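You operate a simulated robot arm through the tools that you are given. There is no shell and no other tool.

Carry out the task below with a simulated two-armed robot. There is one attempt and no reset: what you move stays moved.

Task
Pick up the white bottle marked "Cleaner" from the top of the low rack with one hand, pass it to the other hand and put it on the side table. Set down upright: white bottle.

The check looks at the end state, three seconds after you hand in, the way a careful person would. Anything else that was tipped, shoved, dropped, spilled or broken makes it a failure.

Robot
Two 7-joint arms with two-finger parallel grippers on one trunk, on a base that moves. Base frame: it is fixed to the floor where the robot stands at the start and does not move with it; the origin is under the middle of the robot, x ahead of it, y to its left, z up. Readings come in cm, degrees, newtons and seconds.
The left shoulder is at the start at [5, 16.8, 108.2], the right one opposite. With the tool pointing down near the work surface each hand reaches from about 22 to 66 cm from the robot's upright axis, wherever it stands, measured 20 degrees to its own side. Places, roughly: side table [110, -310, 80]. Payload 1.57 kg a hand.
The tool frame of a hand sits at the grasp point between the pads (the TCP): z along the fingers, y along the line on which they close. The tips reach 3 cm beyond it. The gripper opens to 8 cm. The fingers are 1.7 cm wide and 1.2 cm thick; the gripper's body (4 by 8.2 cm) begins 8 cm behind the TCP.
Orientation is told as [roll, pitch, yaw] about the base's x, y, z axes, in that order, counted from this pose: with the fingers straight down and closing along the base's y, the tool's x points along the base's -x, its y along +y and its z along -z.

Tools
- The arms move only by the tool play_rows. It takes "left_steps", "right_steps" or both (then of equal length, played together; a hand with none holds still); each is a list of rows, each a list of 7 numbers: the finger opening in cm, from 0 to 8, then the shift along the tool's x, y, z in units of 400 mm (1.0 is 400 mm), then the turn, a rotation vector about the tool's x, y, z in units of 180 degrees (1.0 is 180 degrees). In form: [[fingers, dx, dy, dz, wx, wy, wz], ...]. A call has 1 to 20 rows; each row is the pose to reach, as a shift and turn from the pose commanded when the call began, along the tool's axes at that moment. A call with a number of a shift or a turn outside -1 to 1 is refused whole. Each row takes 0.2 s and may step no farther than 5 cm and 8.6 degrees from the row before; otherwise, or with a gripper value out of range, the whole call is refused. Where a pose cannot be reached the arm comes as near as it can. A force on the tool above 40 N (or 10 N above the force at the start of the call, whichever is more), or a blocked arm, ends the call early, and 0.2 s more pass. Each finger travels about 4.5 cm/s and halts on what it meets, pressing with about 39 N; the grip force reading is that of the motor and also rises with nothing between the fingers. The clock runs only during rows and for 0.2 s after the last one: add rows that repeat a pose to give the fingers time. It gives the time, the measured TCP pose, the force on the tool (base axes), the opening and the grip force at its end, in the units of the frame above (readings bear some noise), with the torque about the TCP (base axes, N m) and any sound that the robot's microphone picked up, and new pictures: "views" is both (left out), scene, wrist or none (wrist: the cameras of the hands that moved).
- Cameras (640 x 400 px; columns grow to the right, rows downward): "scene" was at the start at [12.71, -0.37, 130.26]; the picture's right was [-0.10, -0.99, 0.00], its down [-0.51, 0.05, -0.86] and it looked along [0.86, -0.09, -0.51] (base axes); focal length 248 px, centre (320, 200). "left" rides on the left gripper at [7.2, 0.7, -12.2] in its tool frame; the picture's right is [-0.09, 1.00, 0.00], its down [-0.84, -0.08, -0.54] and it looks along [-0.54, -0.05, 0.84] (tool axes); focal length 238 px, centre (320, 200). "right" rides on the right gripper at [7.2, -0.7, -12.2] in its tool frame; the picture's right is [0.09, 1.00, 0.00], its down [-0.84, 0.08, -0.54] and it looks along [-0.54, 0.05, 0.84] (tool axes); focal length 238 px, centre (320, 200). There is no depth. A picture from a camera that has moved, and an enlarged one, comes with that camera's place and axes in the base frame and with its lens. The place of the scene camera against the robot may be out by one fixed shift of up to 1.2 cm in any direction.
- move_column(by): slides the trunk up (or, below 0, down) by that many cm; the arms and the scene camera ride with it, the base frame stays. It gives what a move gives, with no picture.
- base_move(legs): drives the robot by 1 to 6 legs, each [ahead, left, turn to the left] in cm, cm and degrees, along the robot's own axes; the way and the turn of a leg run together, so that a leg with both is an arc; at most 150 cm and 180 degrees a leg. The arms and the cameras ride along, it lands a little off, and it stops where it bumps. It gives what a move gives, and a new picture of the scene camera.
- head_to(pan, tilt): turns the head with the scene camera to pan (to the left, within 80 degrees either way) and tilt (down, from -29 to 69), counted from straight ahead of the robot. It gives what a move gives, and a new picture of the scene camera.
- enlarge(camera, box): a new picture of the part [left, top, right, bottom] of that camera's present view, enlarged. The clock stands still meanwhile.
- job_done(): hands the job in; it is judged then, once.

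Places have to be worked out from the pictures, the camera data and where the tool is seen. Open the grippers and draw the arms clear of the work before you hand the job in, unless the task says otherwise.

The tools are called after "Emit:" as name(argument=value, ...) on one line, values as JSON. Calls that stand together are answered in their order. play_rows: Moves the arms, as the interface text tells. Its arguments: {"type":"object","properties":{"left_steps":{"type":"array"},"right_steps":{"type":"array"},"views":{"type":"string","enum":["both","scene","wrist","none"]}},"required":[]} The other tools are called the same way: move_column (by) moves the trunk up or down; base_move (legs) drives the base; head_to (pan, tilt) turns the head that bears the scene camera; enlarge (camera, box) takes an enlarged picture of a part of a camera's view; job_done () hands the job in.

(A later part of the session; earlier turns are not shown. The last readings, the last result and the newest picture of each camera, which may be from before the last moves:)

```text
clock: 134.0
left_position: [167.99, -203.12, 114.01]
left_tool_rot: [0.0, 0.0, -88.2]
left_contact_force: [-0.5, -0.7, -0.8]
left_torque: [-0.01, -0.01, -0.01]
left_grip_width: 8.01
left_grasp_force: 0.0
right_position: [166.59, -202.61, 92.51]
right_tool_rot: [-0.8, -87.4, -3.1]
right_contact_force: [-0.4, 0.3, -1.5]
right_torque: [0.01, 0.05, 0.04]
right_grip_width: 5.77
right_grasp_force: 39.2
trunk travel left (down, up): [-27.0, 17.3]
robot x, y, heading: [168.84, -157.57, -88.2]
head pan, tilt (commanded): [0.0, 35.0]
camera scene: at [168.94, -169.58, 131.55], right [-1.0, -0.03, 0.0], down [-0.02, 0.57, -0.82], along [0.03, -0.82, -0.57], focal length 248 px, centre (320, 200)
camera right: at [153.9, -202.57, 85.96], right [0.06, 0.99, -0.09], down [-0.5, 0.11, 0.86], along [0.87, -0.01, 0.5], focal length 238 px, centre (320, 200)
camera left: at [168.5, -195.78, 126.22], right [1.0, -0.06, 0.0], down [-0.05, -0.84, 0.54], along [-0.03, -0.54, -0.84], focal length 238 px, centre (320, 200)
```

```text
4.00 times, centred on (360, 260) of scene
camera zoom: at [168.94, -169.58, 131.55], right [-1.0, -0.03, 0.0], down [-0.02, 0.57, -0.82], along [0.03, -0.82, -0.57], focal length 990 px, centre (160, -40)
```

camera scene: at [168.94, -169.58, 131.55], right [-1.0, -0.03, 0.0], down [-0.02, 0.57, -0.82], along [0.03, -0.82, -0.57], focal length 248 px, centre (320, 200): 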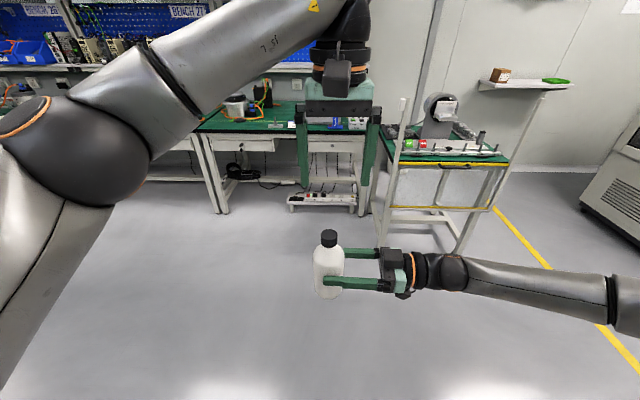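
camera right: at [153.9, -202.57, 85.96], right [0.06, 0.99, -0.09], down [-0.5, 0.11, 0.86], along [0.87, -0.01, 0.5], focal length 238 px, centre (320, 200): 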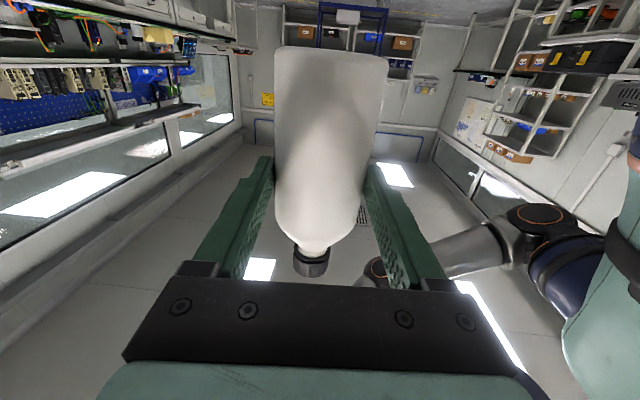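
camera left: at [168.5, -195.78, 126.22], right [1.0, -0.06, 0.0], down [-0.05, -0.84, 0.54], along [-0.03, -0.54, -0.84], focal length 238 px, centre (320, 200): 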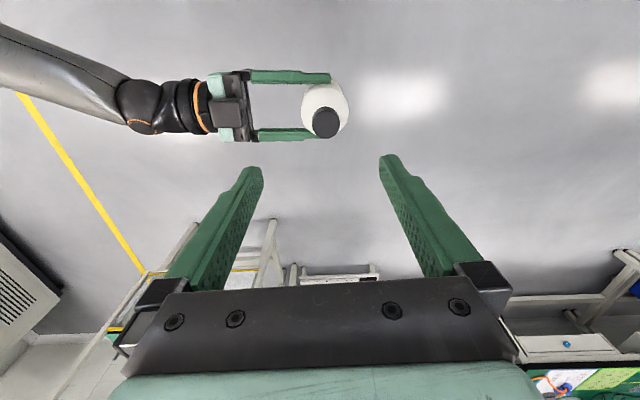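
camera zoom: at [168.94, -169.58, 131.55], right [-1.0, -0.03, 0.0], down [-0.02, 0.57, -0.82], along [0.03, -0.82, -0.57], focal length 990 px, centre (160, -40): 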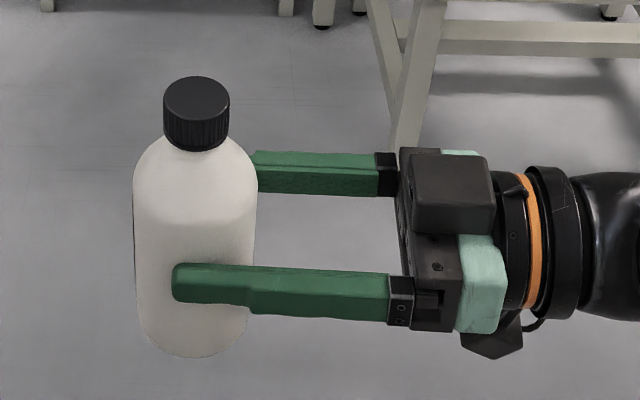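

The bottle axis is at [168.7, -202.6] with its top at z≈101. I align the left hand (0.7 cm in x, 0.4 cm in y) and descend to just above the cap level.

Emit:
play_rows(left_steps=[[8, 0.01, 0.0168, 0.03, 0, 0, 0], [8, 0.01, 0.0168, 0.07, 0, 0, 0], [8, 0.01, 0.0168, 0.12, 0, 0, 0], [8, 0.01, 0.0168, 0.17, 0, 0, 0], [8, 0.01, 0.0168, 0.21, 0, 0, 0], [8, 0.01, 0.0168, 0.225, 0, 0, 0], [8, 0.01, 0.0168, 0.225, 0, 0, 0]])

Emit:
enlarge(camera="left", box=[160, 50, 480, 250])

```text
clock: 135.6
left_position: [168.62, -202.3, 105.07]
left_tool_rot: [0.0, 0.0, -88.3]
left_contact_force: [-0.2, -0.3, 0.5]
left_torque: [0.0, 0.0, -0.03]
left_grip_width: 7.99
left_grasp_force: 0.0
right_position: [166.4, -202.71, 92.45]
right_tool_rot: [-0.9, -87.3, -2.9]
right_contact_force: [-0.4, -0.6, -2.9]
right_torque: [0.0, 0.08, 0.03]
right_grip_width: 5.82
right_grasp_force: 39.1
trunk travel left (down, up): [-27.0, 17.3]
robot x, y, heading: [168.68, -157.36, -88.1]
head pan, tilt (commanded): [0.0, 35.0]
camera scene: at [168.92, -169.58, 131.55], right [-1.0, -0.03, 0.0], down [-0.02, 0.57, -0.82], along [0.03, -0.82, -0.57], focal length 248 px, centre (320, 200)
camera left: at [169.21, -195.09, 117.21], right [1.0, -0.06, 0.0], down [-0.05, -0.84, 0.54], along [-0.03, -0.54, -0.84], focal length 238 px, centre (320, 200)
```

scene: 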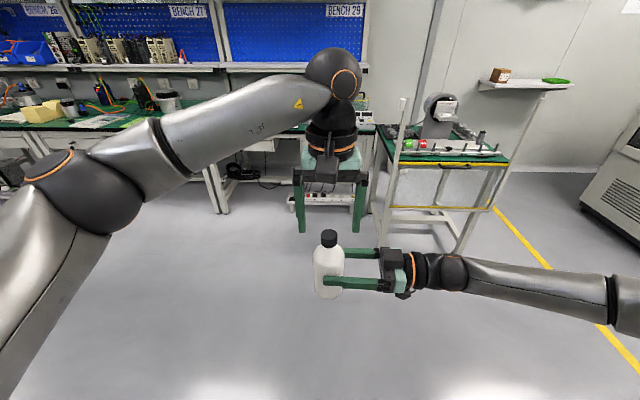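
left: 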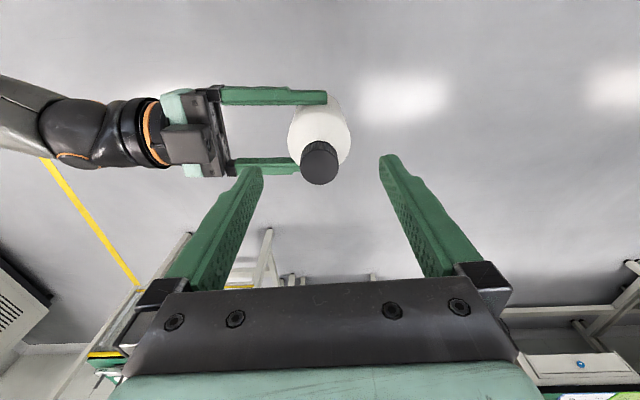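

```text
2.00 times, centred on (320, 150) of left
camera zoom: at [169.21, -195.09, 117.21], right [1.0, -0.06, 0.0], down [-0.05, -0.84, 0.54], along [-0.03, -0.54, -0.84], focal length 477 px, centre (320, 300)
```

zoom: 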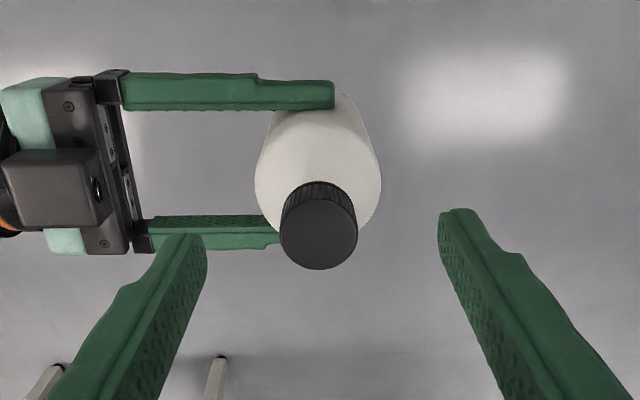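

The left hand is centred over the cap within 0.1 cm. I lower it to z≈95, so that its pads lie along the upper body with the palm clear of the cap.

Emit:
play_rows(left_steps=[[8, 0, 0, 0.04, 0, 0, 0], [8, 0, 0, 0.08, 0, 0, 0], [8, 0, 0, 0.12, 0, 0, 0], [8, 0, 0, 0.16, 0, 0, 0], [8, 0, 0, 0.2, 0, 0, 0], [8, 0, 0, 0.235, 0, 0, 0], [8, 0, 0, 0.25, 0, 0, 0], [8, 0, 0, 0.25, 0, 0, 0]])

Emit:
enlarge(camera="scene", box=[270, 150, 430, 310])

```text
clock: 137.4
left_position: [168.8, -202.46, 95.01]
left_tool_rot: [0.0, 0.0, -88.2]
left_contact_force: [-0.1, 0.0, -0.3]
left_torque: [-0.01, 0.0, 0.02]
left_grip_width: 8.0
left_grasp_force: 0.1
right_position: [166.41, -202.75, 92.44]
right_tool_rot: [-1.0, -87.4, -3.0]
right_contact_force: [0.4, 0.4, -2.4]
right_torque: [0.03, 0.07, -0.02]
right_grip_width: 5.8
right_grasp_force: 39.0
trunk travel left (down, up): [-27.0, 17.3]
robot x, y, heading: [168.56, -157.49, -88.1]
head pan, tilt (commanded): [0.0, 35.0]
camera scene: at [168.92, -169.58, 131.55], right [-1.0, -0.03, 0.0], down [-0.02, 0.57, -0.82], along [0.03, -0.82, -0.57], focal length 248 px, centre (320, 200)
camera left: at [169.23, -195.13, 107.2], right [1.0, -0.06, 0.0], down [-0.05, -0.84, 0.54], along [-0.03, -0.54, -0.84], focal length 238 px, centre (320, 200)
```

scene: 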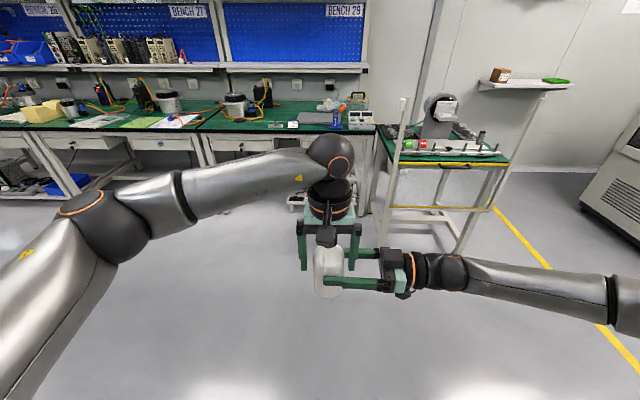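
left: 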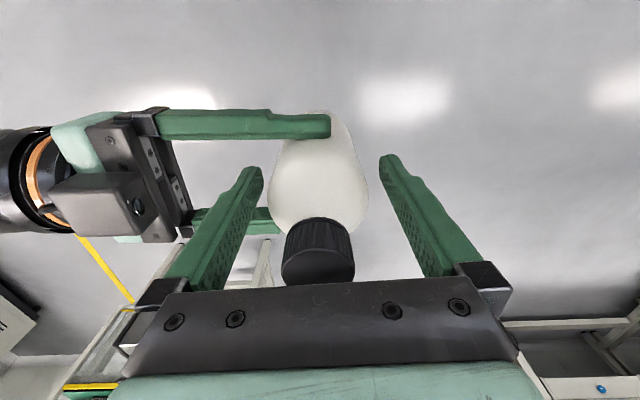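

```text
2.50 times, centred on (350, 230) of scene
camera zoom: at [168.92, -169.58, 131.55], right [-1.0, -0.03, 0.0], down [-0.02, 0.57, -0.82], along [0.03, -0.82, -0.57], focal length 619 px, centre (245, 125)
```

zoom: 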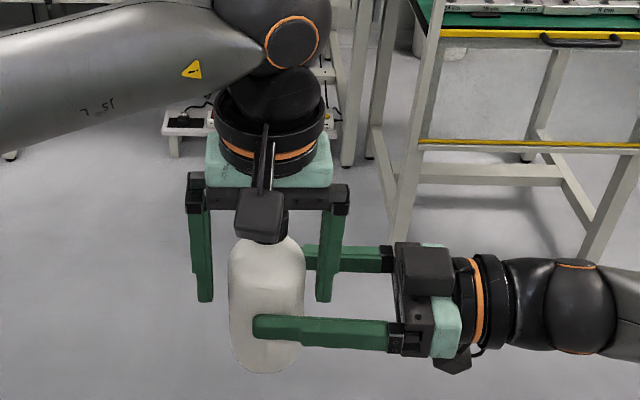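

The left fingers bracket the upper body with no contact. I close the left gripper, so both hands hold the bottle.

Emit:
play_rows(left_steps=[[7, 0, 0, 0, 0, 0, 0], [6.4, 0, 0, 0, 0, 0, 0], [6, 0, 0, 0, 0, 0, 0], [5, 0, 0, 0, 0, 0, 0], [3, 0, 0, 0, 0, 0, 0], [1, 0, 0, 0, 0, 0, 0], [0, 0, 0, 0, 0, 0, 0], [0, 0, 0, 0, 0, 0, 0]], views="wrist")

```text
clock: 139.2
left_position: [168.66, -202.3, 95.06]
left_tool_rot: [-0.2, 0.0, -88.3]
left_contact_force: [-13.3, 0.1, -0.4]
left_torque: [-0.02, 0.56, -0.16]
left_grip_width: 5.82
left_grasp_force: 39.1
right_position: [166.55, -202.65, 92.57]
right_tool_rot: [-0.7, -87.4, -3.1]
right_contact_force: [12.7, -0.5, -1.5]
right_torque: [0.06, -0.21, 0.16]
right_grip_width: 5.78
right_grasp_force: 39.4
trunk travel left (down, up): [-27.0, 17.3]
robot x, y, heading: [168.73, -157.27, -88.2]
head pan, tilt (commanded): [0.0, 35.0]
camera left: at [169.17, -195.1, 107.25], right [1.0, -0.06, 0.0], down [-0.05, -0.84, 0.54], along [-0.04, -0.54, -0.84], focal length 238 px, centre (320, 200)
```

left: 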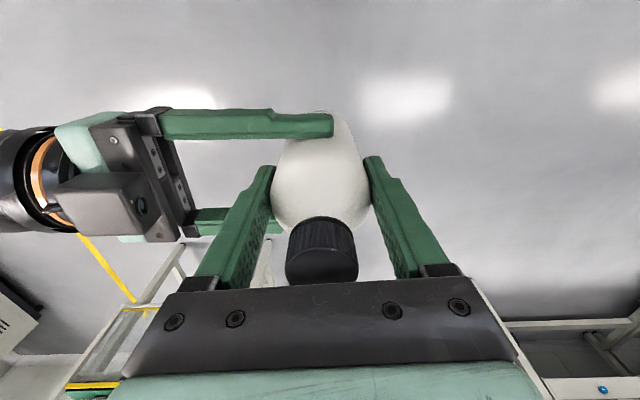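

Both hands now hold the bottle (5.8 cm each, about 39 N). With the view still clear, I zoom in on the table's front strip to measure the free space before driving.

Emit:
enlarge(camera="scene", box=[395, 130, 515, 175])

Emit:
enlarge(camera="scene", box=[370, 110, 440, 180])

```text
5.33 times, centred on (455, 152) of scene
camera zoom: at [168.92, -169.58, 131.55], right [-1.0, -0.03, 0.0], down [-0.02, 0.57, -0.82], along [0.03, -0.82, -0.57], focal length 1320 px, centre (-400, 453)
```

zoom: 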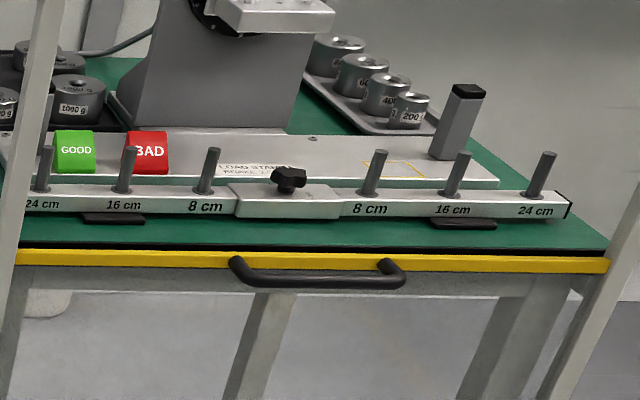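

```text
5.71 times, centred on (405, 145) of scene
camera zoom: at [168.92, -169.58, 131.55], right [-1.0, -0.03, 0.0], down [-0.02, 0.57, -0.82], along [0.03, -0.82, -0.57], focal length 1414 px, centre (-166, 514)
```

zoom: 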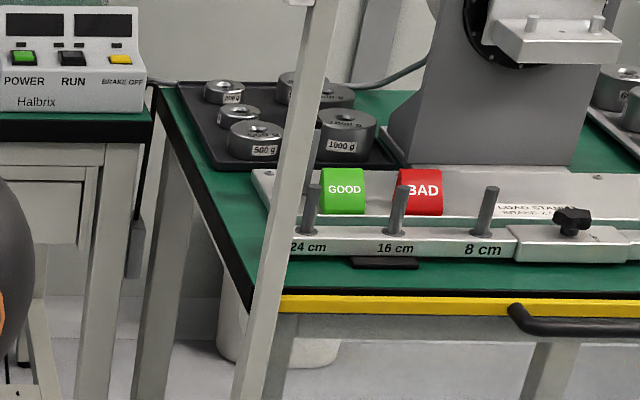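

The only free surface is the mat strip in front of the balance beam, about 6.7 cm deep (y≈-288 to -294.6 at x≈111–118). The bottle needs 5.9 cm, so I will place it there with the left hand from above. I now drive toward it with both hands on the bottle, in moderate legs.

Emit:
base_move(legs=[[20, -17, 0]])

```text
clock: 141.3
left_position: [152.01, -222.11, 95.02]
left_tool_rot: [-0.3, -0.1, -88.2]
left_contact_force: [-19.7, 2.9, 0.3]
left_torque: [0.13, 0.49, -0.25]
left_grip_width: 5.81
left_grasp_force: 38.9
right_position: [149.86, -222.41, 92.59]
right_tool_rot: [-0.9, -87.3, -3.2]
right_contact_force: [19.7, -2.0, -0.8]
right_torque: [-0.09, 0.02, 0.18]
right_grip_width: 5.8
right_grasp_force: 38.7
trunk travel left (down, up): [-27.0, 17.3]
robot x, y, heading: [152.23, -176.79, -88.3]
head pan, tilt (commanded): [0.0, 35.0]
camera scene: at [152.38, -189.2, 131.55], right [-1.0, -0.03, 0.0], down [-0.02, 0.57, -0.82], along [0.03, -0.82, -0.57], focal length 248 px, centre (320, 200)
```

scene: 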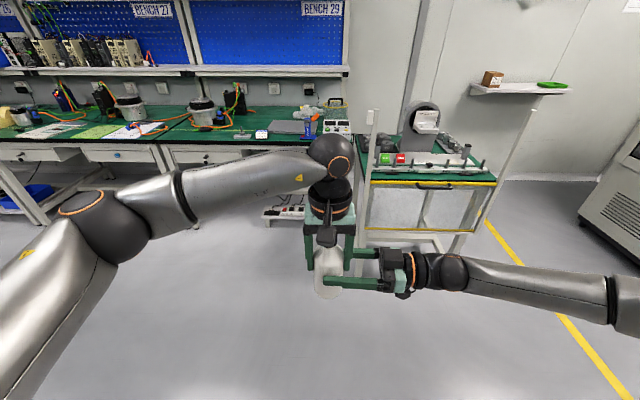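

The hold is fine, with about 20 N of internal squeeze between the hands. I relieve it by a 0.15 cm shift of the left hand, then drive on.

Emit:
play_rows(left_steps=[[0, 0, -0.002, 0, 0, 0, 0], [0, 0, -0.004, 0, 0, 0, 0], [0, 0, -0.004, 0, 0, 0, 0]], views="none")

Emit:
base_move(legs=[[22, -18, -1.7]])

```text
clock: 142.2
left_position: [151.91, -222.15, 95.08]
left_tool_rot: [-0.1, -0.1, -88.2]
left_contact_force: [12.5, -0.4, -0.3]
left_torque: [0.0, 0.36, -0.48]
left_grip_width: 5.84
left_grasp_force: 39.1
right_position: [149.72, -222.38, 92.49]
right_tool_rot: [-0.9, -87.4, -3.3]
right_contact_force: [-12.5, 0.6, -2.3]
right_torque: [-0.02, -0.62, 0.47]
right_grip_width: 5.81
right_grasp_force: 39.1
trunk travel left (down, up): [-27.0, 17.3]
robot x, y, heading: [152.38, -176.71, -88.2]
head pan, tilt (commanded): [0.0, 35.0]
```

```text
clock: 144.4
left_position: [132.49, -245.23, 95.02]
left_tool_rot: [0.1, -0.2, -90.5]
left_contact_force: [22.3, -3.5, 1.3]
left_torque: [-0.28, -0.16, 0.12]
left_grip_width: 5.78
left_grasp_force: 38.6
right_position: [130.38, -245.38, 92.48]
right_tool_rot: [-0.5, -87.4, -5.8]
right_contact_force: [-23.1, 4.0, -3.2]
right_torque: [0.18, -0.32, 0.05]
right_grip_width: 5.81
right_grasp_force: 39.4
trunk travel left (down, up): [-27.0, 17.3]
robot x, y, heading: [134.56, -199.98, -90.8]
head pan, tilt (commanded): [0.0, 35.0]
camera scene: at [134.17, -212.44, 131.55], right [-1.0, 0.01, 0.0], down [0.0, 0.57, -0.82], along [-0.01, -0.82, -0.57], focal length 248 px, centre (320, 200)
```

scene: 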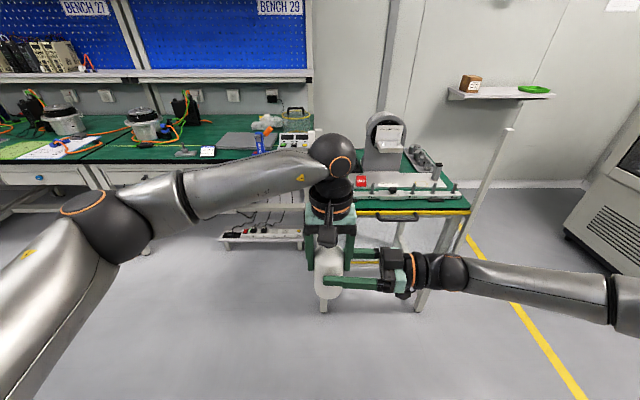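

Still firmly held. From here (134.5, -200) part of the table shows from a steeper angle, so I zoom in to refine the strip geometry.

Emit:
enlarge(camera="scene", box=[340, 140, 500, 240])

Emit:
enlarge(camera="scene", box=[350, 165, 440, 225])

```text
4.00 times, centred on (420, 190) of scene
camera zoom: at [134.17, -212.44, 131.55], right [-1.0, 0.01, 0.0], down [0.0, 0.57, -0.82], along [-0.01, -0.82, -0.57], focal length 990 px, centre (-80, 240)
```

zoom: 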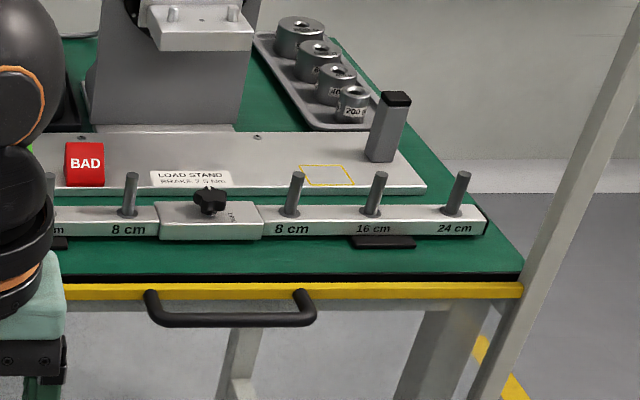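

```text
6.67 times, centred on (395, 195) of scene
camera zoom: at [134.17, -212.44, 131.55], right [-1.0, 0.01, 0.0], down [0.0, 0.57, -0.82], along [-0.01, -0.82, -0.57], focal length 1650 px, centre (-180, 233)
```

zoom: 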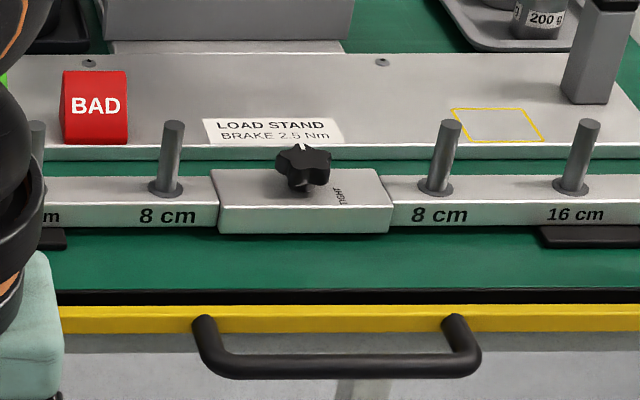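

The measurements agree: mat at z≈75.0, front edge y≈-287.9, beam front y≈-294.2. A free section lies at x≈90.5–99 between the beam's right foot and its centre block. I plan the bottle at about x=94.6, y=-290.6. I ease the inter-hand force and strafe right with both hands holding.

Emit:
play_rows(left_steps=[[0, 0, 0.001, 0, 0, 0, 0], [0, 0, 0.002, 0, 0, 0, 0], [0, 0, 0.002, 0, 0, 0, 0]], views="none")

Emit:
base_move(legs=[[0, -17.5, 0.7]])

Emit:
base_move(legs=[[0, -17.5, 0]])

```text
clock: 145.2
left_position: [132.5, -245.19, 94.99]
left_tool_rot: [0.0, 0.0, -90.4]
left_contact_force: [-3.3, -0.6, -0.4]
left_torque: [-0.07, -0.03, 0.16]
left_grip_width: 5.85
left_grasp_force: 39.2
right_position: [130.44, -245.42, 92.5]
right_tool_rot: [-0.8, -87.4, -5.4]
right_contact_force: [3.9, -0.1, 0.0]
right_torque: [0.06, 0.12, -0.15]
right_grip_width: 5.78
right_grasp_force: 38.2
trunk travel left (down, up): [-27.0, 17.3]
robot x, y, heading: [134.53, -200.32, -90.4]
head pan, tilt (commanded): [0.0, 35.0]
```

```text
clock: 147.4
left_position: [115.14, -245.22, 94.97]
left_tool_rot: [0.0, -0.1, -90.0]
left_contact_force: [-9.1, 0.2, -0.5]
left_torque: [0.02, 0.39, -0.21]
left_grip_width: 5.84
left_grasp_force: 39.0
right_position: [112.84, -245.37, 92.59]
right_tool_rot: [-0.8, -87.4, -4.6]
right_contact_force: [8.5, -0.5, -0.2]
right_torque: [0.04, -0.14, 0.2]
right_grip_width: 5.8
right_grasp_force: 39.2
trunk travel left (down, up): [-27.0, 17.3]
robot x, y, heading: [116.5, -200.49, -89.8]
head pan, tilt (commanded): [0.0, 35.0]
camera scene: at [116.3, -212.39, 131.55], right [-1.0, 0.0, 0.0], down [0.0, 0.57, -0.82], along [0.0, -0.82, -0.57], focal length 248 px, centre (320, 200)
```

scene: 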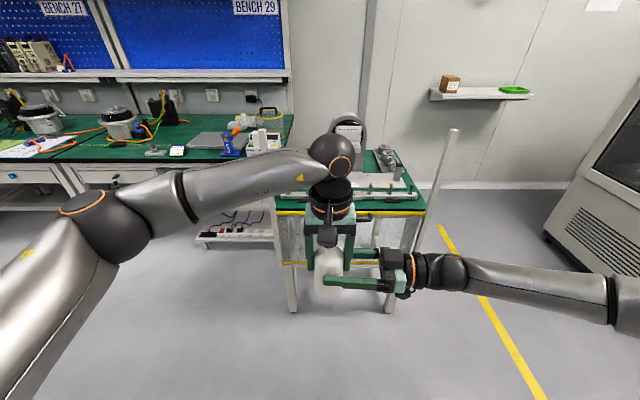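

```text
clock: 149.5
left_position: [97.7, -245.3, 95.01]
left_tool_rot: [0.0, 0.0, -89.8]
left_contact_force: [0.0, 0.2, -0.4]
left_torque: [0.02, 0.11, -0.18]
left_grip_width: 5.8
left_grasp_force: 38.9
right_position: [95.56, -245.54, 92.5]
right_tool_rot: [-0.6, -87.3, -4.7]
right_contact_force: [-0.5, -0.6, -1.4]
right_torque: [0.05, -0.06, 0.17]
right_grip_width: 5.8
right_grasp_force: 38.5
trunk travel left (down, up): [-27.0, 17.3]
robot x, y, heading: [99.18, -200.3, -89.7]
head pan, tilt (commanded): [0.0, 35.0]
camera scene: at [98.95, -212.48, 131.55], right [-1.0, -0.01, 0.0], down [0.0, 0.57, -0.82], along [0.01, -0.82, -0.57], focal length 248 px, centre (320, 200)
```

scene: 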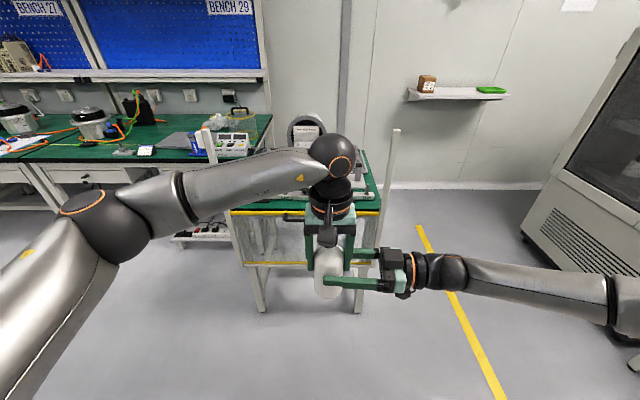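

Both hands hold with almost no internal force, and the bottle is at x≈97.7. I now approach the table straight ahead in two legs, stopping with the bottle about 10 cm before the table edge.

Emit:
base_move(legs=[[16, -1.5, -0.2]])

Emit:
base_move(legs=[[15, -1.5, 0]])

```text
clock: 151.0
left_position: [96.04, -261.64, 94.98]
left_tool_rot: [0.0, -0.1, -90.0]
left_contact_force: [-0.1, 0.8, -0.8]
left_torque: [-0.03, 0.06, -0.16]
left_grip_width: 5.81
left_grasp_force: 39.2
right_position: [93.87, -261.76, 92.37]
right_tool_rot: [-0.1, -87.3, -5.5]
right_contact_force: [0.1, -0.2, -0.4]
right_torque: [0.05, -0.09, 0.15]
right_grip_width: 5.79
right_grasp_force: 39.1
trunk travel left (down, up): [-27.0, 17.3]
robot x, y, heading: [97.7, -216.63, -89.7]
head pan, tilt (commanded): [0.0, 35.0]
camera scene: at [97.45, -228.82, 131.55], right [-1.0, 0.0, 0.0], down [0.0, 0.57, -0.82], along [0.0, -0.82, -0.57], focal length 248 px, centre (320, 200)
```

scene: 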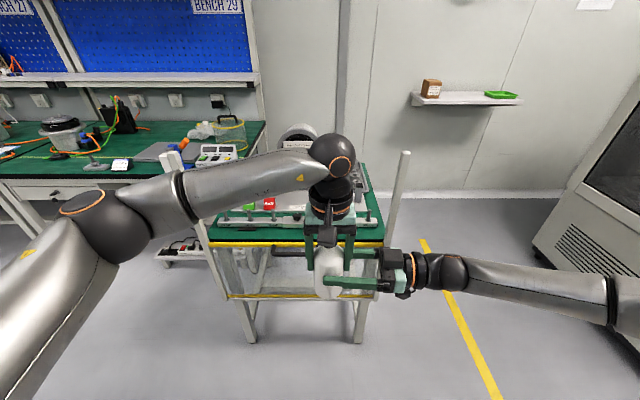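

```text
clock: 152.3
left_position: [94.63, -276.56, 94.91]
left_tool_rot: [0.0, 0.0, -89.8]
left_contact_force: [-0.8, 0.7, -0.3]
left_torque: [-0.03, 0.07, -0.14]
left_grip_width: 5.83
left_grasp_force: 39.3
right_position: [92.66, -276.63, 92.52]
right_tool_rot: [-0.2, -87.4, -5.3]
right_contact_force: [-0.7, 0.0, -1.6]
right_torque: [0.06, -0.05, 0.17]
right_grip_width: 5.79
right_grasp_force: 39.0
trunk travel left (down, up): [-27.0, 17.3]
robot x, y, heading: [96.46, -231.45, -90.0]
head pan, tilt (commanded): [0.0, 35.0]
camera scene: at [96.04, -243.67, 131.54], right [-1.0, 0.0, 0.0], down [0.0, 0.57, -0.82], along [0.0, -0.82, -0.57], focal length 248 px, centre (320, 200)
```

scene: 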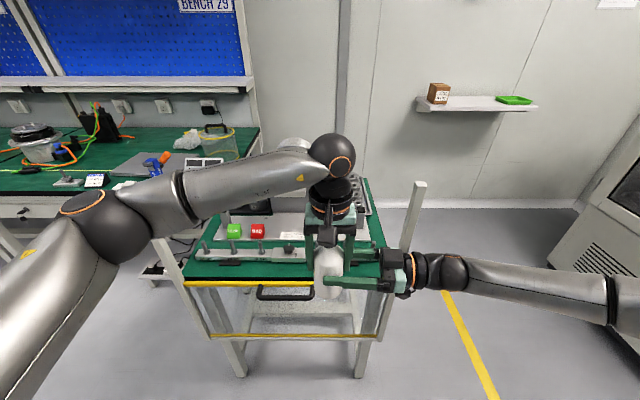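

The bottle is over the floor just before the table, at [94.6, -276.6]. I now pass it over: the right hand opens and withdraws straight to the right while the left hand holds.

Emit:
play_rows(right_steps=[[6.0, 0, 0, 0, 0, 0, 0], [6.5, 0, 0, 0, 0, 0, 0], [7.2, 0, 0, 0, 0, 0, 0], [8, 0, 0, 0, 0, 0, 0], [8, 0, 0, 0, 0, 0, 0], [8, 0, 0, 0, 0, 0, 0]])

Emit:
enlarge(camera="scene", box=[270, 190, 430, 310])

```text
clock: 153.7
left_position: [94.73, -276.44, 95.05]
left_tool_rot: [0.0, -0.1, -89.9]
left_contact_force: [-0.4, -0.5, -0.4]
left_torque: [0.02, 0.0, -0.02]
left_grip_width: 5.83
left_grasp_force: 38.8
right_position: [92.56, -276.66, 92.55]
right_tool_rot: [-0.8, -87.4, -4.5]
right_contact_force: [0.6, -0.6, 0.3]
right_torque: [0.05, 0.03, -0.01]
right_grip_width: 8.01
right_grasp_force: 0.0
trunk travel left (down, up): [-27.0, 17.3]
robot x, y, heading: [96.56, -231.68, -89.8]
head pan, tilt (commanded): [0.0, 35.0]
camera scene: at [96.05, -243.62, 131.55], right [-1.0, 0.0, 0.0], down [0.0, 0.57, -0.82], along [0.0, -0.82, -0.57], focal length 248 px, centre (320, 200)
camera right: at [80.1, -276.13, 85.96], right [0.09, 0.99, -0.09], down [-0.49, 0.13, 0.86], along [0.86, -0.03, 0.5], focal length 238 px, centre (320, 200)
```

scene: 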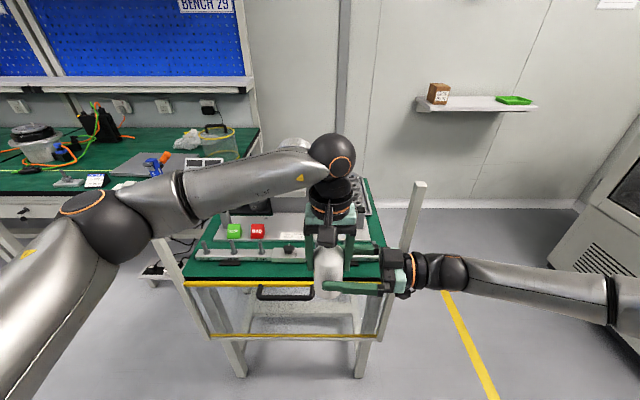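
right: 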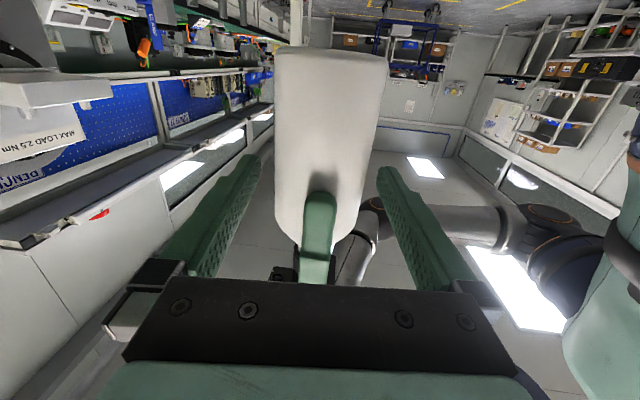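

```text
3.33 times, centred on (350, 250) of scene
camera zoom: at [96.05, -243.62, 131.55], right [-1.0, 0.0, 0.0], down [0.0, 0.57, -0.82], along [0.0, -0.82, -0.57], focal length 825 px, centre (220, 33)
```

zoom: 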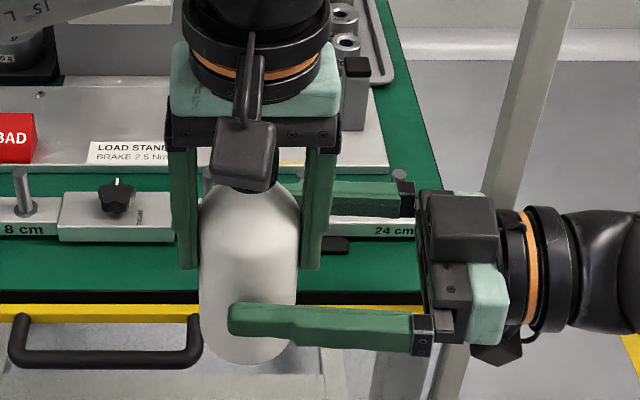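

The right hand is fully open and the left holds the bottle. I draw the right hand back along its fingers, to the right.

Emit:
play_rows(right_steps=[[8, 0, 0, -0.03, 0, 0, 0], [8, 0, 0, -0.08, 0, 0, 0], [8, 0, 0, -0.14, 0, 0, 0], [8, 0, 0, -0.2, 0, 0, 0], [8, 0, 0, -0.27, 0, 0, 0], [8, 0, 0, -0.34, 0, 0, 0], [8, 0, 0, -0.4, 0, 0, 0], [8, 0, 0, -0.4, 0, 0, 0]])

Emit:
enlarge(camera="left", box=[0, 0, 640, 400])

```text
clock: 155.5
left_position: [94.76, -276.46, 94.96]
left_tool_rot: [0.0, 0.0, -89.9]
left_contact_force: [-0.3, 0.2, 0.3]
left_torque: [0.04, 0.01, -0.06]
left_grip_width: 5.84
left_grasp_force: 39.4
right_position: [76.62, -275.18, 93.1]
right_tool_rot: [-1.3, -87.4, -4.2]
right_contact_force: [0.3, -0.1, -0.5]
right_torque: [-0.01, 0.0, -0.03]
right_grip_width: 8.0
right_grasp_force: 0.1
trunk travel left (down, up): [-27.0, 17.3]
robot x, y, heading: [96.04, -231.5, -89.9]
head pan, tilt (commanded): [0.0, 35.0]
camera scene: at [96.05, -243.62, 131.55], right [-1.0, 0.0, 0.0], down [0.0, 0.57, -0.82], along [0.0, -0.82, -0.57], focal length 248 px, centre (320, 200)
camera right: at [64.05, -274.69, 86.63], right [0.09, 0.99, -0.09], down [-0.49, 0.13, 0.86], along [0.86, -0.03, 0.5], focal length 238 px, centre (320, 200)
```

scene: 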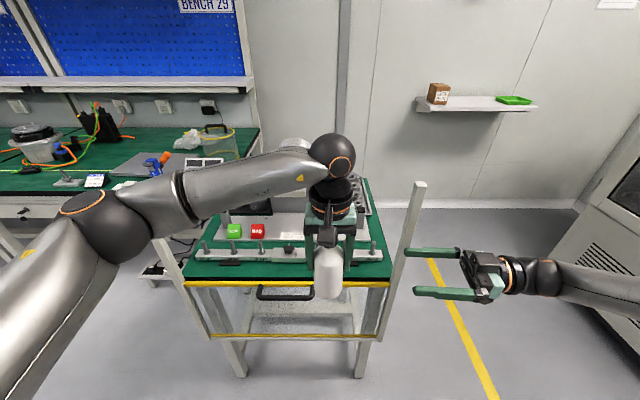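
right: 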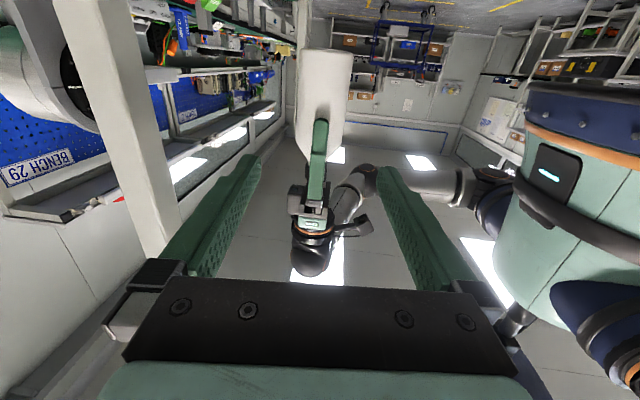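

```text
1.00 times, centred on (320, 200) of left (not enlarged: the box is as wide or as high as the picture)
camera zoom: at [95.47, -269.14, 107.21], right [1.0, -0.09, 0.0], down [-0.08, -0.84, 0.54], along [-0.05, -0.54, -0.84], focal length 238 px, centre (320, 200)
```

zoom: 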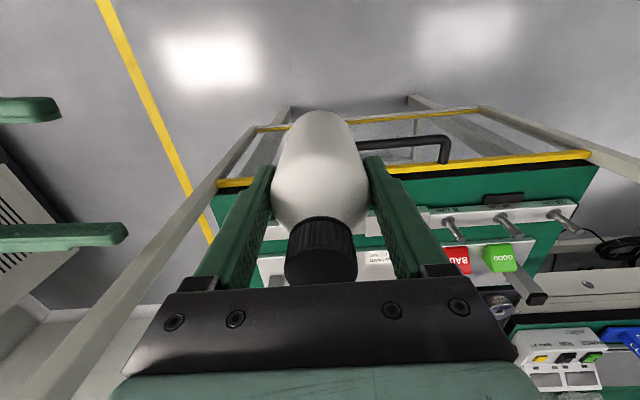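

The pass is done: the left hand alone carries the bottle, hanging upright. I retract the right hand back and outward, clear of the right post, and zoom the left wrist camera on the strip to cross-check its position.

Emit:
play_rows(right_steps=[[8, 0, 0.05, -0.03, 0, 0, 0], [8, 0, 0.1, -0.06, 0, 0, 0], [8, 0, 0.15, -0.09, 0, 0, 0], [8, 0, 0.2, -0.12, 0, 0, 0], [8, 0, 0.25, -0.15, 0, 0, 0], [8, 0, 0.3, -0.18, 0, 0, 0], [8, 0, 0.35, -0.21, 0, 0, 0], [8, 0, 0.4, -0.25, 0, 0, 0], [8, 0, 0.4, -0.25, 0, 0, 0]], views="scene")

Emit:
enlarge(camera="left", box=[200, 130, 600, 280])

Emit:
enlarge(camera="left", box=[380, 140, 540, 240])

```text
clock: 157.5
left_position: [94.88, -276.48, 95.09]
left_tool_rot: [0.1, -0.1, -89.8]
left_contact_force: [0.6, 0.3, 0.8]
left_torque: [0.03, 0.02, -0.02]
left_grip_width: 5.83
left_grasp_force: 39.0
right_position: [71.59, -266.08, 88.02]
right_tool_rot: [-1.4, -87.6, -4.2]
right_contact_force: [0.8, 0.2, 0.1]
right_torque: [0.01, 0.02, -0.05]
right_grip_width: 8.0
right_grasp_force: 0.0
right hand out of reach, approached as far as the arm can: row 4, 5, 6, 7, 8, 9
trunk travel left (down, up): [-27.0, 17.3]
robot x, y, heading: [96.16, -231.37, -89.9]
head pan, tilt (commanded): [0.0, 35.0]
camera scene: at [96.05, -243.62, 131.55], right [-1.0, 0.0, 0.0], down [0.0, 0.57, -0.82], along [0.0, -0.82, -0.57], focal length 248 px, centre (320, 200)
```

scene: 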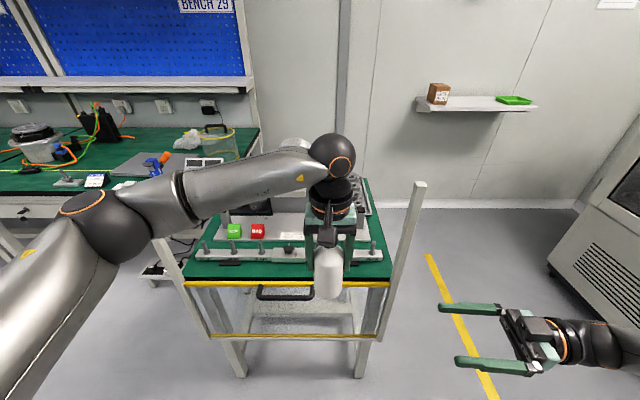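

```text
1.60 times, centred on (400, 205) of left
camera zoom: at [95.47, -269.14, 107.21], right [1.0, -0.09, 0.0], down [-0.08, -0.84, 0.54], along [-0.05, -0.54, -0.84], focal length 381 px, centre (192, 192)
```

zoom: 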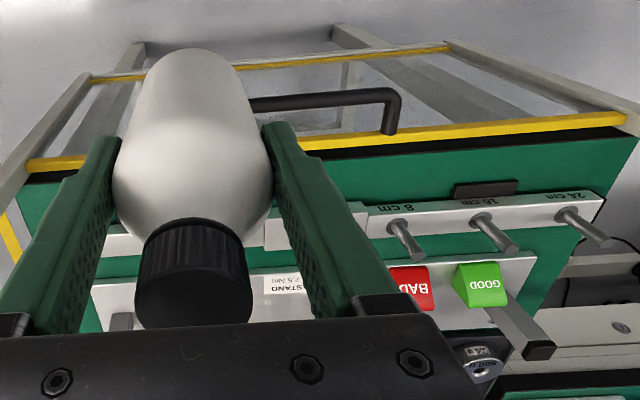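

```text
4.00 times, centred on (460, 190) of left
camera zoom: at [95.47, -269.14, 107.21], right [1.0, -0.09, 0.0], down [-0.08, -0.84, 0.54], along [-0.05, -0.54, -0.84], focal length 953 px, centre (-240, 240)
```

zoom: 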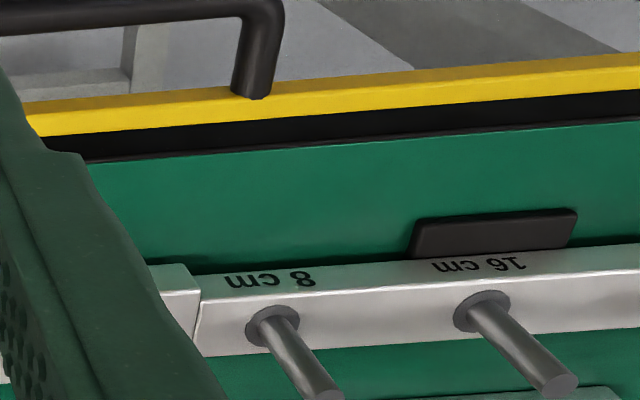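

The wrist view gives the mat edge at y≈-287.8 and the beam face at y≈-293.5 (for z≈74.3), so the strip is only about 5.8 cm deep. Before committing I raise the trunk to get a steeper look over the whole tabletop for a roomier spot.

Emit:
move_column(by=17)

Emit:
head_to(pan=15, tilt=40)

Emit:
head_to(pan=-15, tilt=40)

```text
clock: 159.5
left_position: [94.85, -276.46, 112.09]
left_tool_rot: [0.0, -0.1, -89.9]
left_contact_force: [-0.2, 0.8, -2.6]
left_torque: [0.02, -0.02, 0.0]
left_grip_width: 5.83
left_grasp_force: 38.6
right_position: [71.58, -266.07, 105.07]
right_tool_rot: [-0.7, -87.5, -4.8]
right_contact_force: [0.2, -0.2, 0.4]
right_torque: [0.01, -0.02, -0.01]
right_grip_width: 8.0
right_grasp_force: 0.1
trunk travel left (down, up): [-44.0, 0.3]
robot x, y, heading: [96.44, -231.32, -89.6]
head pan, tilt (commanded): [0.0, 35.0]
```

```text
clock: 160.2
left_position: [94.67, -276.39, 112.0]
left_tool_rot: [0.0, -0.1, -89.9]
left_contact_force: [-0.2, -0.1, -2.7]
left_torque: [-0.03, 0.01, 0.01]
left_grip_width: 5.84
left_grasp_force: 39.2
right_position: [71.67, -265.97, 105.05]
right_tool_rot: [-1.0, -87.6, -4.5]
right_contact_force: [-1.0, -0.5, -0.4]
right_torque: [0.04, 0.01, 0.0]
right_grip_width: 8.02
right_grasp_force: 0.0
trunk travel left (down, up): [-44.0, 0.3]
robot x, y, heading: [95.91, -231.28, -89.7]
head pan, tilt (commanded): [15.0, 40.0]
camera scene: at [98.24, -243.02, 147.8], right [-0.96, -0.26, 0.0], down [-0.17, 0.62, -0.77], along [0.2, -0.74, -0.64], focal length 248 px, centre (320, 200)
```

scene: 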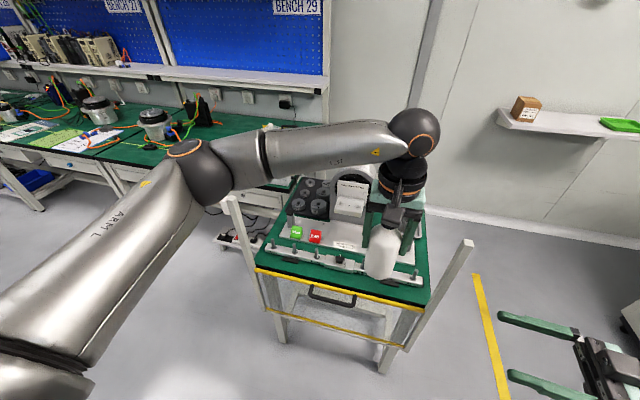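

```text
clock: 161.2
left_position: [94.75, -276.47, 111.99]
left_tool_rot: [-0.1, -0.2, -89.9]
left_contact_force: [0.6, 0.5, -2.7]
left_torque: [0.01, -0.05, -0.01]
left_grip_width: 5.84
left_grasp_force: 38.9
right_position: [71.57, -265.94, 105.01]
right_tool_rot: [-1.0, -87.6, -4.6]
right_contact_force: [-0.6, 0.4, 0.0]
right_torque: [0.0, 0.0, 0.01]
right_grip_width: 8.01
right_grasp_force: 0.1
trunk travel left (down, up): [-44.0, 0.3]
robot x, y, heading: [96.08, -231.6, -89.6]
head pan, tilt (commanded): [-15.0, 40.0]
camera scene: at [93.85, -243.04, 147.8], right [-0.97, 0.25, 0.0], down [0.16, 0.62, -0.77], along [-0.19, -0.74, -0.64], focal length 248 px, centre (320, 200)
```

scene: 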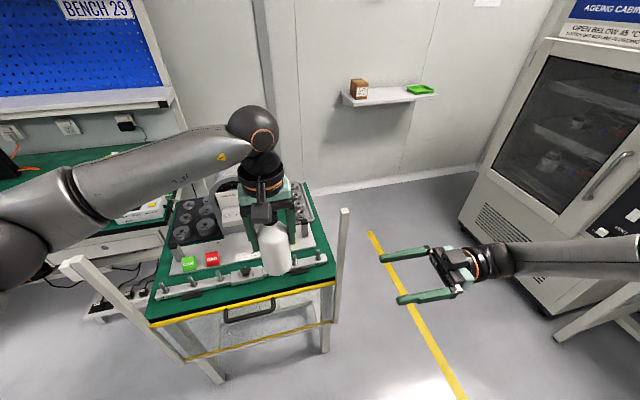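

The left hand carries the bottle (2.7 N). I enlarge these steeper views of the tabletop to look for the best free spot.

Emit:
enlarge(camera="scene", box=[130, 170, 350, 310])

Emit:
head_to(pan=5, tilt=50)

Emit:
enlarge(camera="scene", box=[200, 80, 440, 230])

```text
2.86 times, centred on (240, 240) of scene
camera zoom: at [93.85, -243.04, 147.8], right [-0.97, 0.25, 0.0], down [0.16, 0.62, -0.77], along [-0.19, -0.74, -0.64], focal length 707 px, centre (549, 86)
```

zoom: 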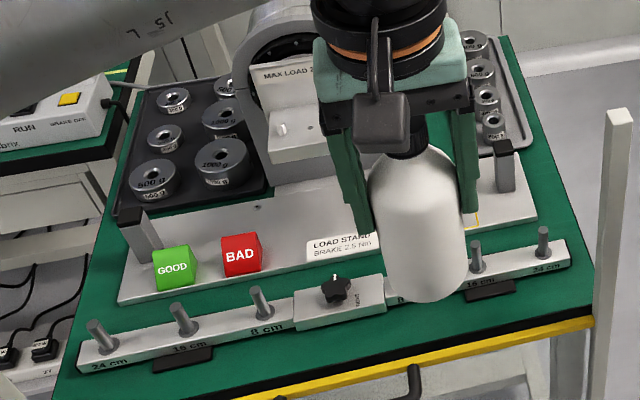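

```text
clock: 162.0
left_position: [94.78, -276.34, 112.02]
left_tool_rot: [0.0, -0.1, -89.9]
left_contact_force: [-0.3, 0.1, -3.1]
left_torque: [0.02, -0.02, -0.01]
left_grip_width: 5.81
left_grasp_force: 39.0
right_position: [71.57, -266.04, 105.08]
right_tool_rot: [-1.0, -87.6, -4.4]
right_contact_force: [0.4, -0.1, -0.1]
right_torque: [-0.02, -0.01, 0.04]
right_grip_width: 8.0
right_grasp_force: 0.1
trunk travel left (down, up): [-44.0, 0.3]
robot x, y, heading: [96.2, -231.23, -89.5]
head pan, tilt (commanded): [5.0, 50.0]
camera scene: at [96.71, -242.48, 146.38], right [-1.0, -0.09, 0.0], down [-0.07, 0.76, -0.64], along [0.06, -0.64, -0.77], focal length 248 px, centre (320, 200)
```

scene: 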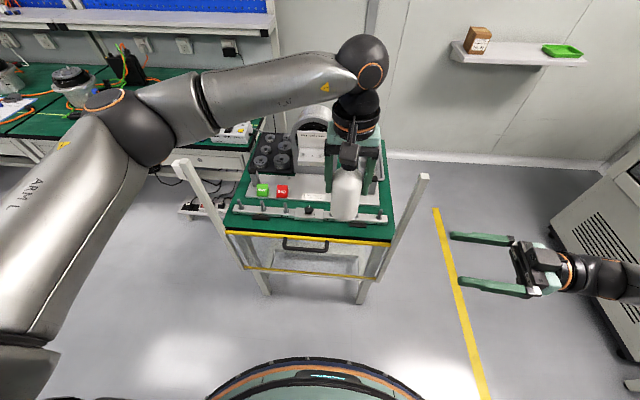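

```text
2.67 times, centred on (320, 155) of scene
camera zoom: at [96.71, -242.48, 146.38], right [-1.0, -0.09, 0.0], down [-0.07, 0.76, -0.64], along [0.06, -0.64, -0.77], focal length 660 px, centre (320, 320)
```

zoom: 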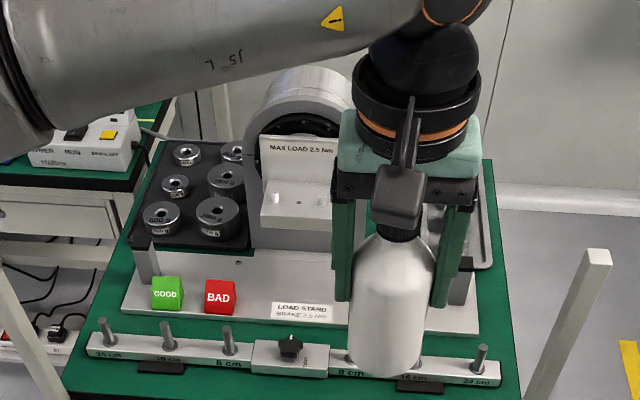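

The front strip is indeed the only clear surface. I take a high zoom of it from the steep right-hand view to measure its depth more exactly.

Emit:
head_to(pan=-10, tilt=50)

Emit:
enlarge(camera="scene", box=[230, 190, 340, 260])

Emit:
enlarge(camera="scene", box=[295, 195, 345, 245])

```text
clock: 162.8
left_position: [94.67, -276.45, 112.03]
left_tool_rot: [0.1, -0.1, -90.0]
left_contact_force: [-0.5, 0.6, -1.9]
left_torque: [0.0, 0.01, 0.0]
left_grip_width: 5.82
left_grasp_force: 39.2
right_position: [71.69, -266.03, 105.13]
right_tool_rot: [-1.0, -87.7, -4.6]
right_contact_force: [0.2, 1.0, 1.1]
right_torque: [0.01, 0.02, 0.01]
right_grip_width: 7.99
right_grasp_force: 0.1
trunk travel left (down, up): [-44.0, 0.3]
robot x, y, heading: [96.45, -231.14, -89.9]
head pan, tilt (commanded): [-10.0, 50.0]
camera scene: at [94.71, -242.41, 146.38], right [-0.99, 0.17, 0.0], down [0.13, 0.76, -0.64], along [-0.11, -0.63, -0.77], focal length 248 px, centre (320, 200)
```

scene: 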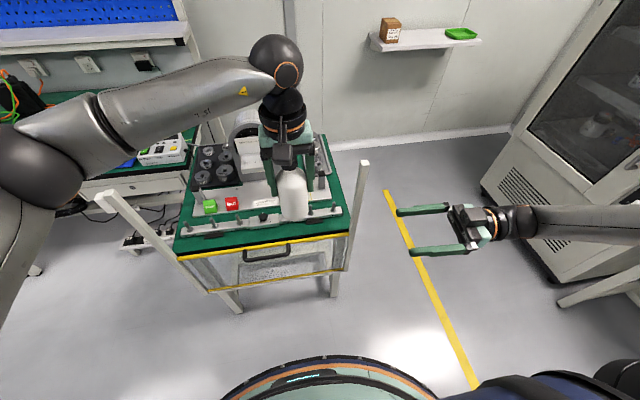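

```text
5.71 times, centred on (285, 225) of scene
camera zoom: at [94.71, -242.41, 146.38], right [-0.99, 0.17, 0.0], down [0.13, 0.76, -0.64], along [-0.11, -0.63, -0.77], focal length 1414 px, centre (520, 57)
```

zoom: 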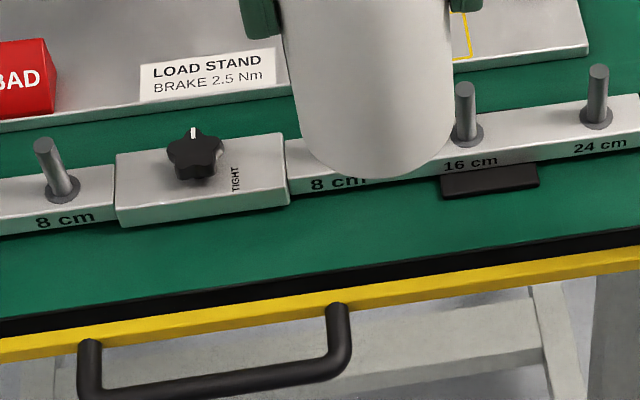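

```text
8.00 times, centred on (320, 220) of scene
camera zoom: at [94.71, -242.41, 146.38], right [-0.99, 0.17, 0.0], down [0.13, 0.76, -0.64], along [-0.11, -0.63, -0.77], focal length 1980 px, centre (320, 40)
```

zoom: 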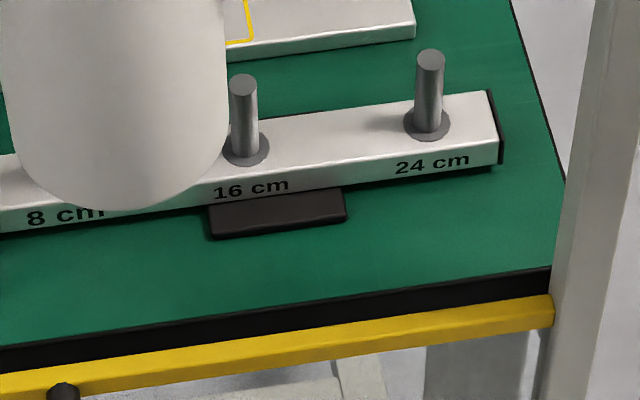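

The strip is about 5.9 cm deep, so the bottle fits with its base centred roughly 2.5 cm behind the mat edge at x≈95.6, between the beam's foot (x≤91.1) and its centre block (x≥100.1). I move the right hand further aside, then creep the base forward in short legs.

Emit:
play_rows(right_steps=[[8, 0, 0.02, -0.06, 0, 0, 0], [8, 0, 0.04, -0.12, 0, 0, 0], [8, 0, 0.06, -0.18, 0, 0, 0], [8, 0, 0.08, -0.24, 0, 0, 0], [8, 0, 0.1, -0.3, 0, 0, 0], [8, 0, 0.1, -0.3, 0, 0, 0]], views="none")

Emit:
base_move(legs=[[4, 0, 0]])

```text
clock: 164.2
left_position: [94.9, -276.41, 111.99]
left_tool_rot: [0.0, -0.1, -89.9]
left_contact_force: [-0.7, 0.3, -2.8]
left_torque: [0.03, -0.02, -0.01]
left_grip_width: 5.82
left_grasp_force: 39.0
right_position: [59.49, -264.0, 102.17]
right_tool_rot: [-0.5, -87.7, -4.9]
right_contact_force: [-0.5, 0.3, 0.4]
right_torque: [0.01, 0.01, -0.01]
right_grip_width: 8.0
right_grasp_force: 0.1
right hand out of reach, approached as far as the arm can: row 1, 2, 3, 4, 5, 6
trunk travel left (down, up): [-44.0, 0.3]
robot x, y, heading: [96.17, -231.46, -89.5]
head pan, tilt (commanded): [-10.0, 50.0]
```

```text
clock: 165.1
left_position: [94.88, -280.61, 112.03]
left_tool_rot: [0.0, 0.0, -89.8]
left_contact_force: [0.0, -0.8, -3.0]
left_torque: [0.06, -0.03, -0.01]
left_grip_width: 5.84
left_grasp_force: 39.4
right_position: [59.39, -268.19, 102.24]
right_tool_rot: [1.0, -87.6, -6.5]
right_contact_force: [0.5, 0.0, -0.2]
right_torque: [0.0, -0.01, 0.01]
right_grip_width: 8.02
right_grasp_force: 0.0
trunk travel left (down, up): [-44.0, 0.3]
robot x, y, heading: [96.36, -235.45, -89.7]
head pan, tilt (commanded): [-10.0, 50.0]
camera scene: at [94.72, -246.61, 146.37], right [-0.99, 0.17, 0.0], down [0.13, 0.76, -0.64], along [-0.11, -0.63, -0.77], focal length 248 px, centre (320, 200)
```

scene: 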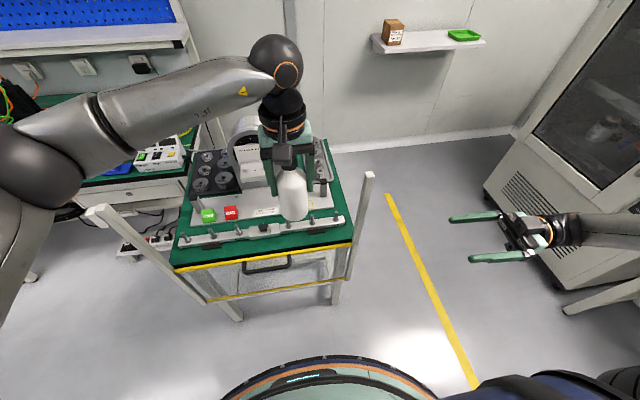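

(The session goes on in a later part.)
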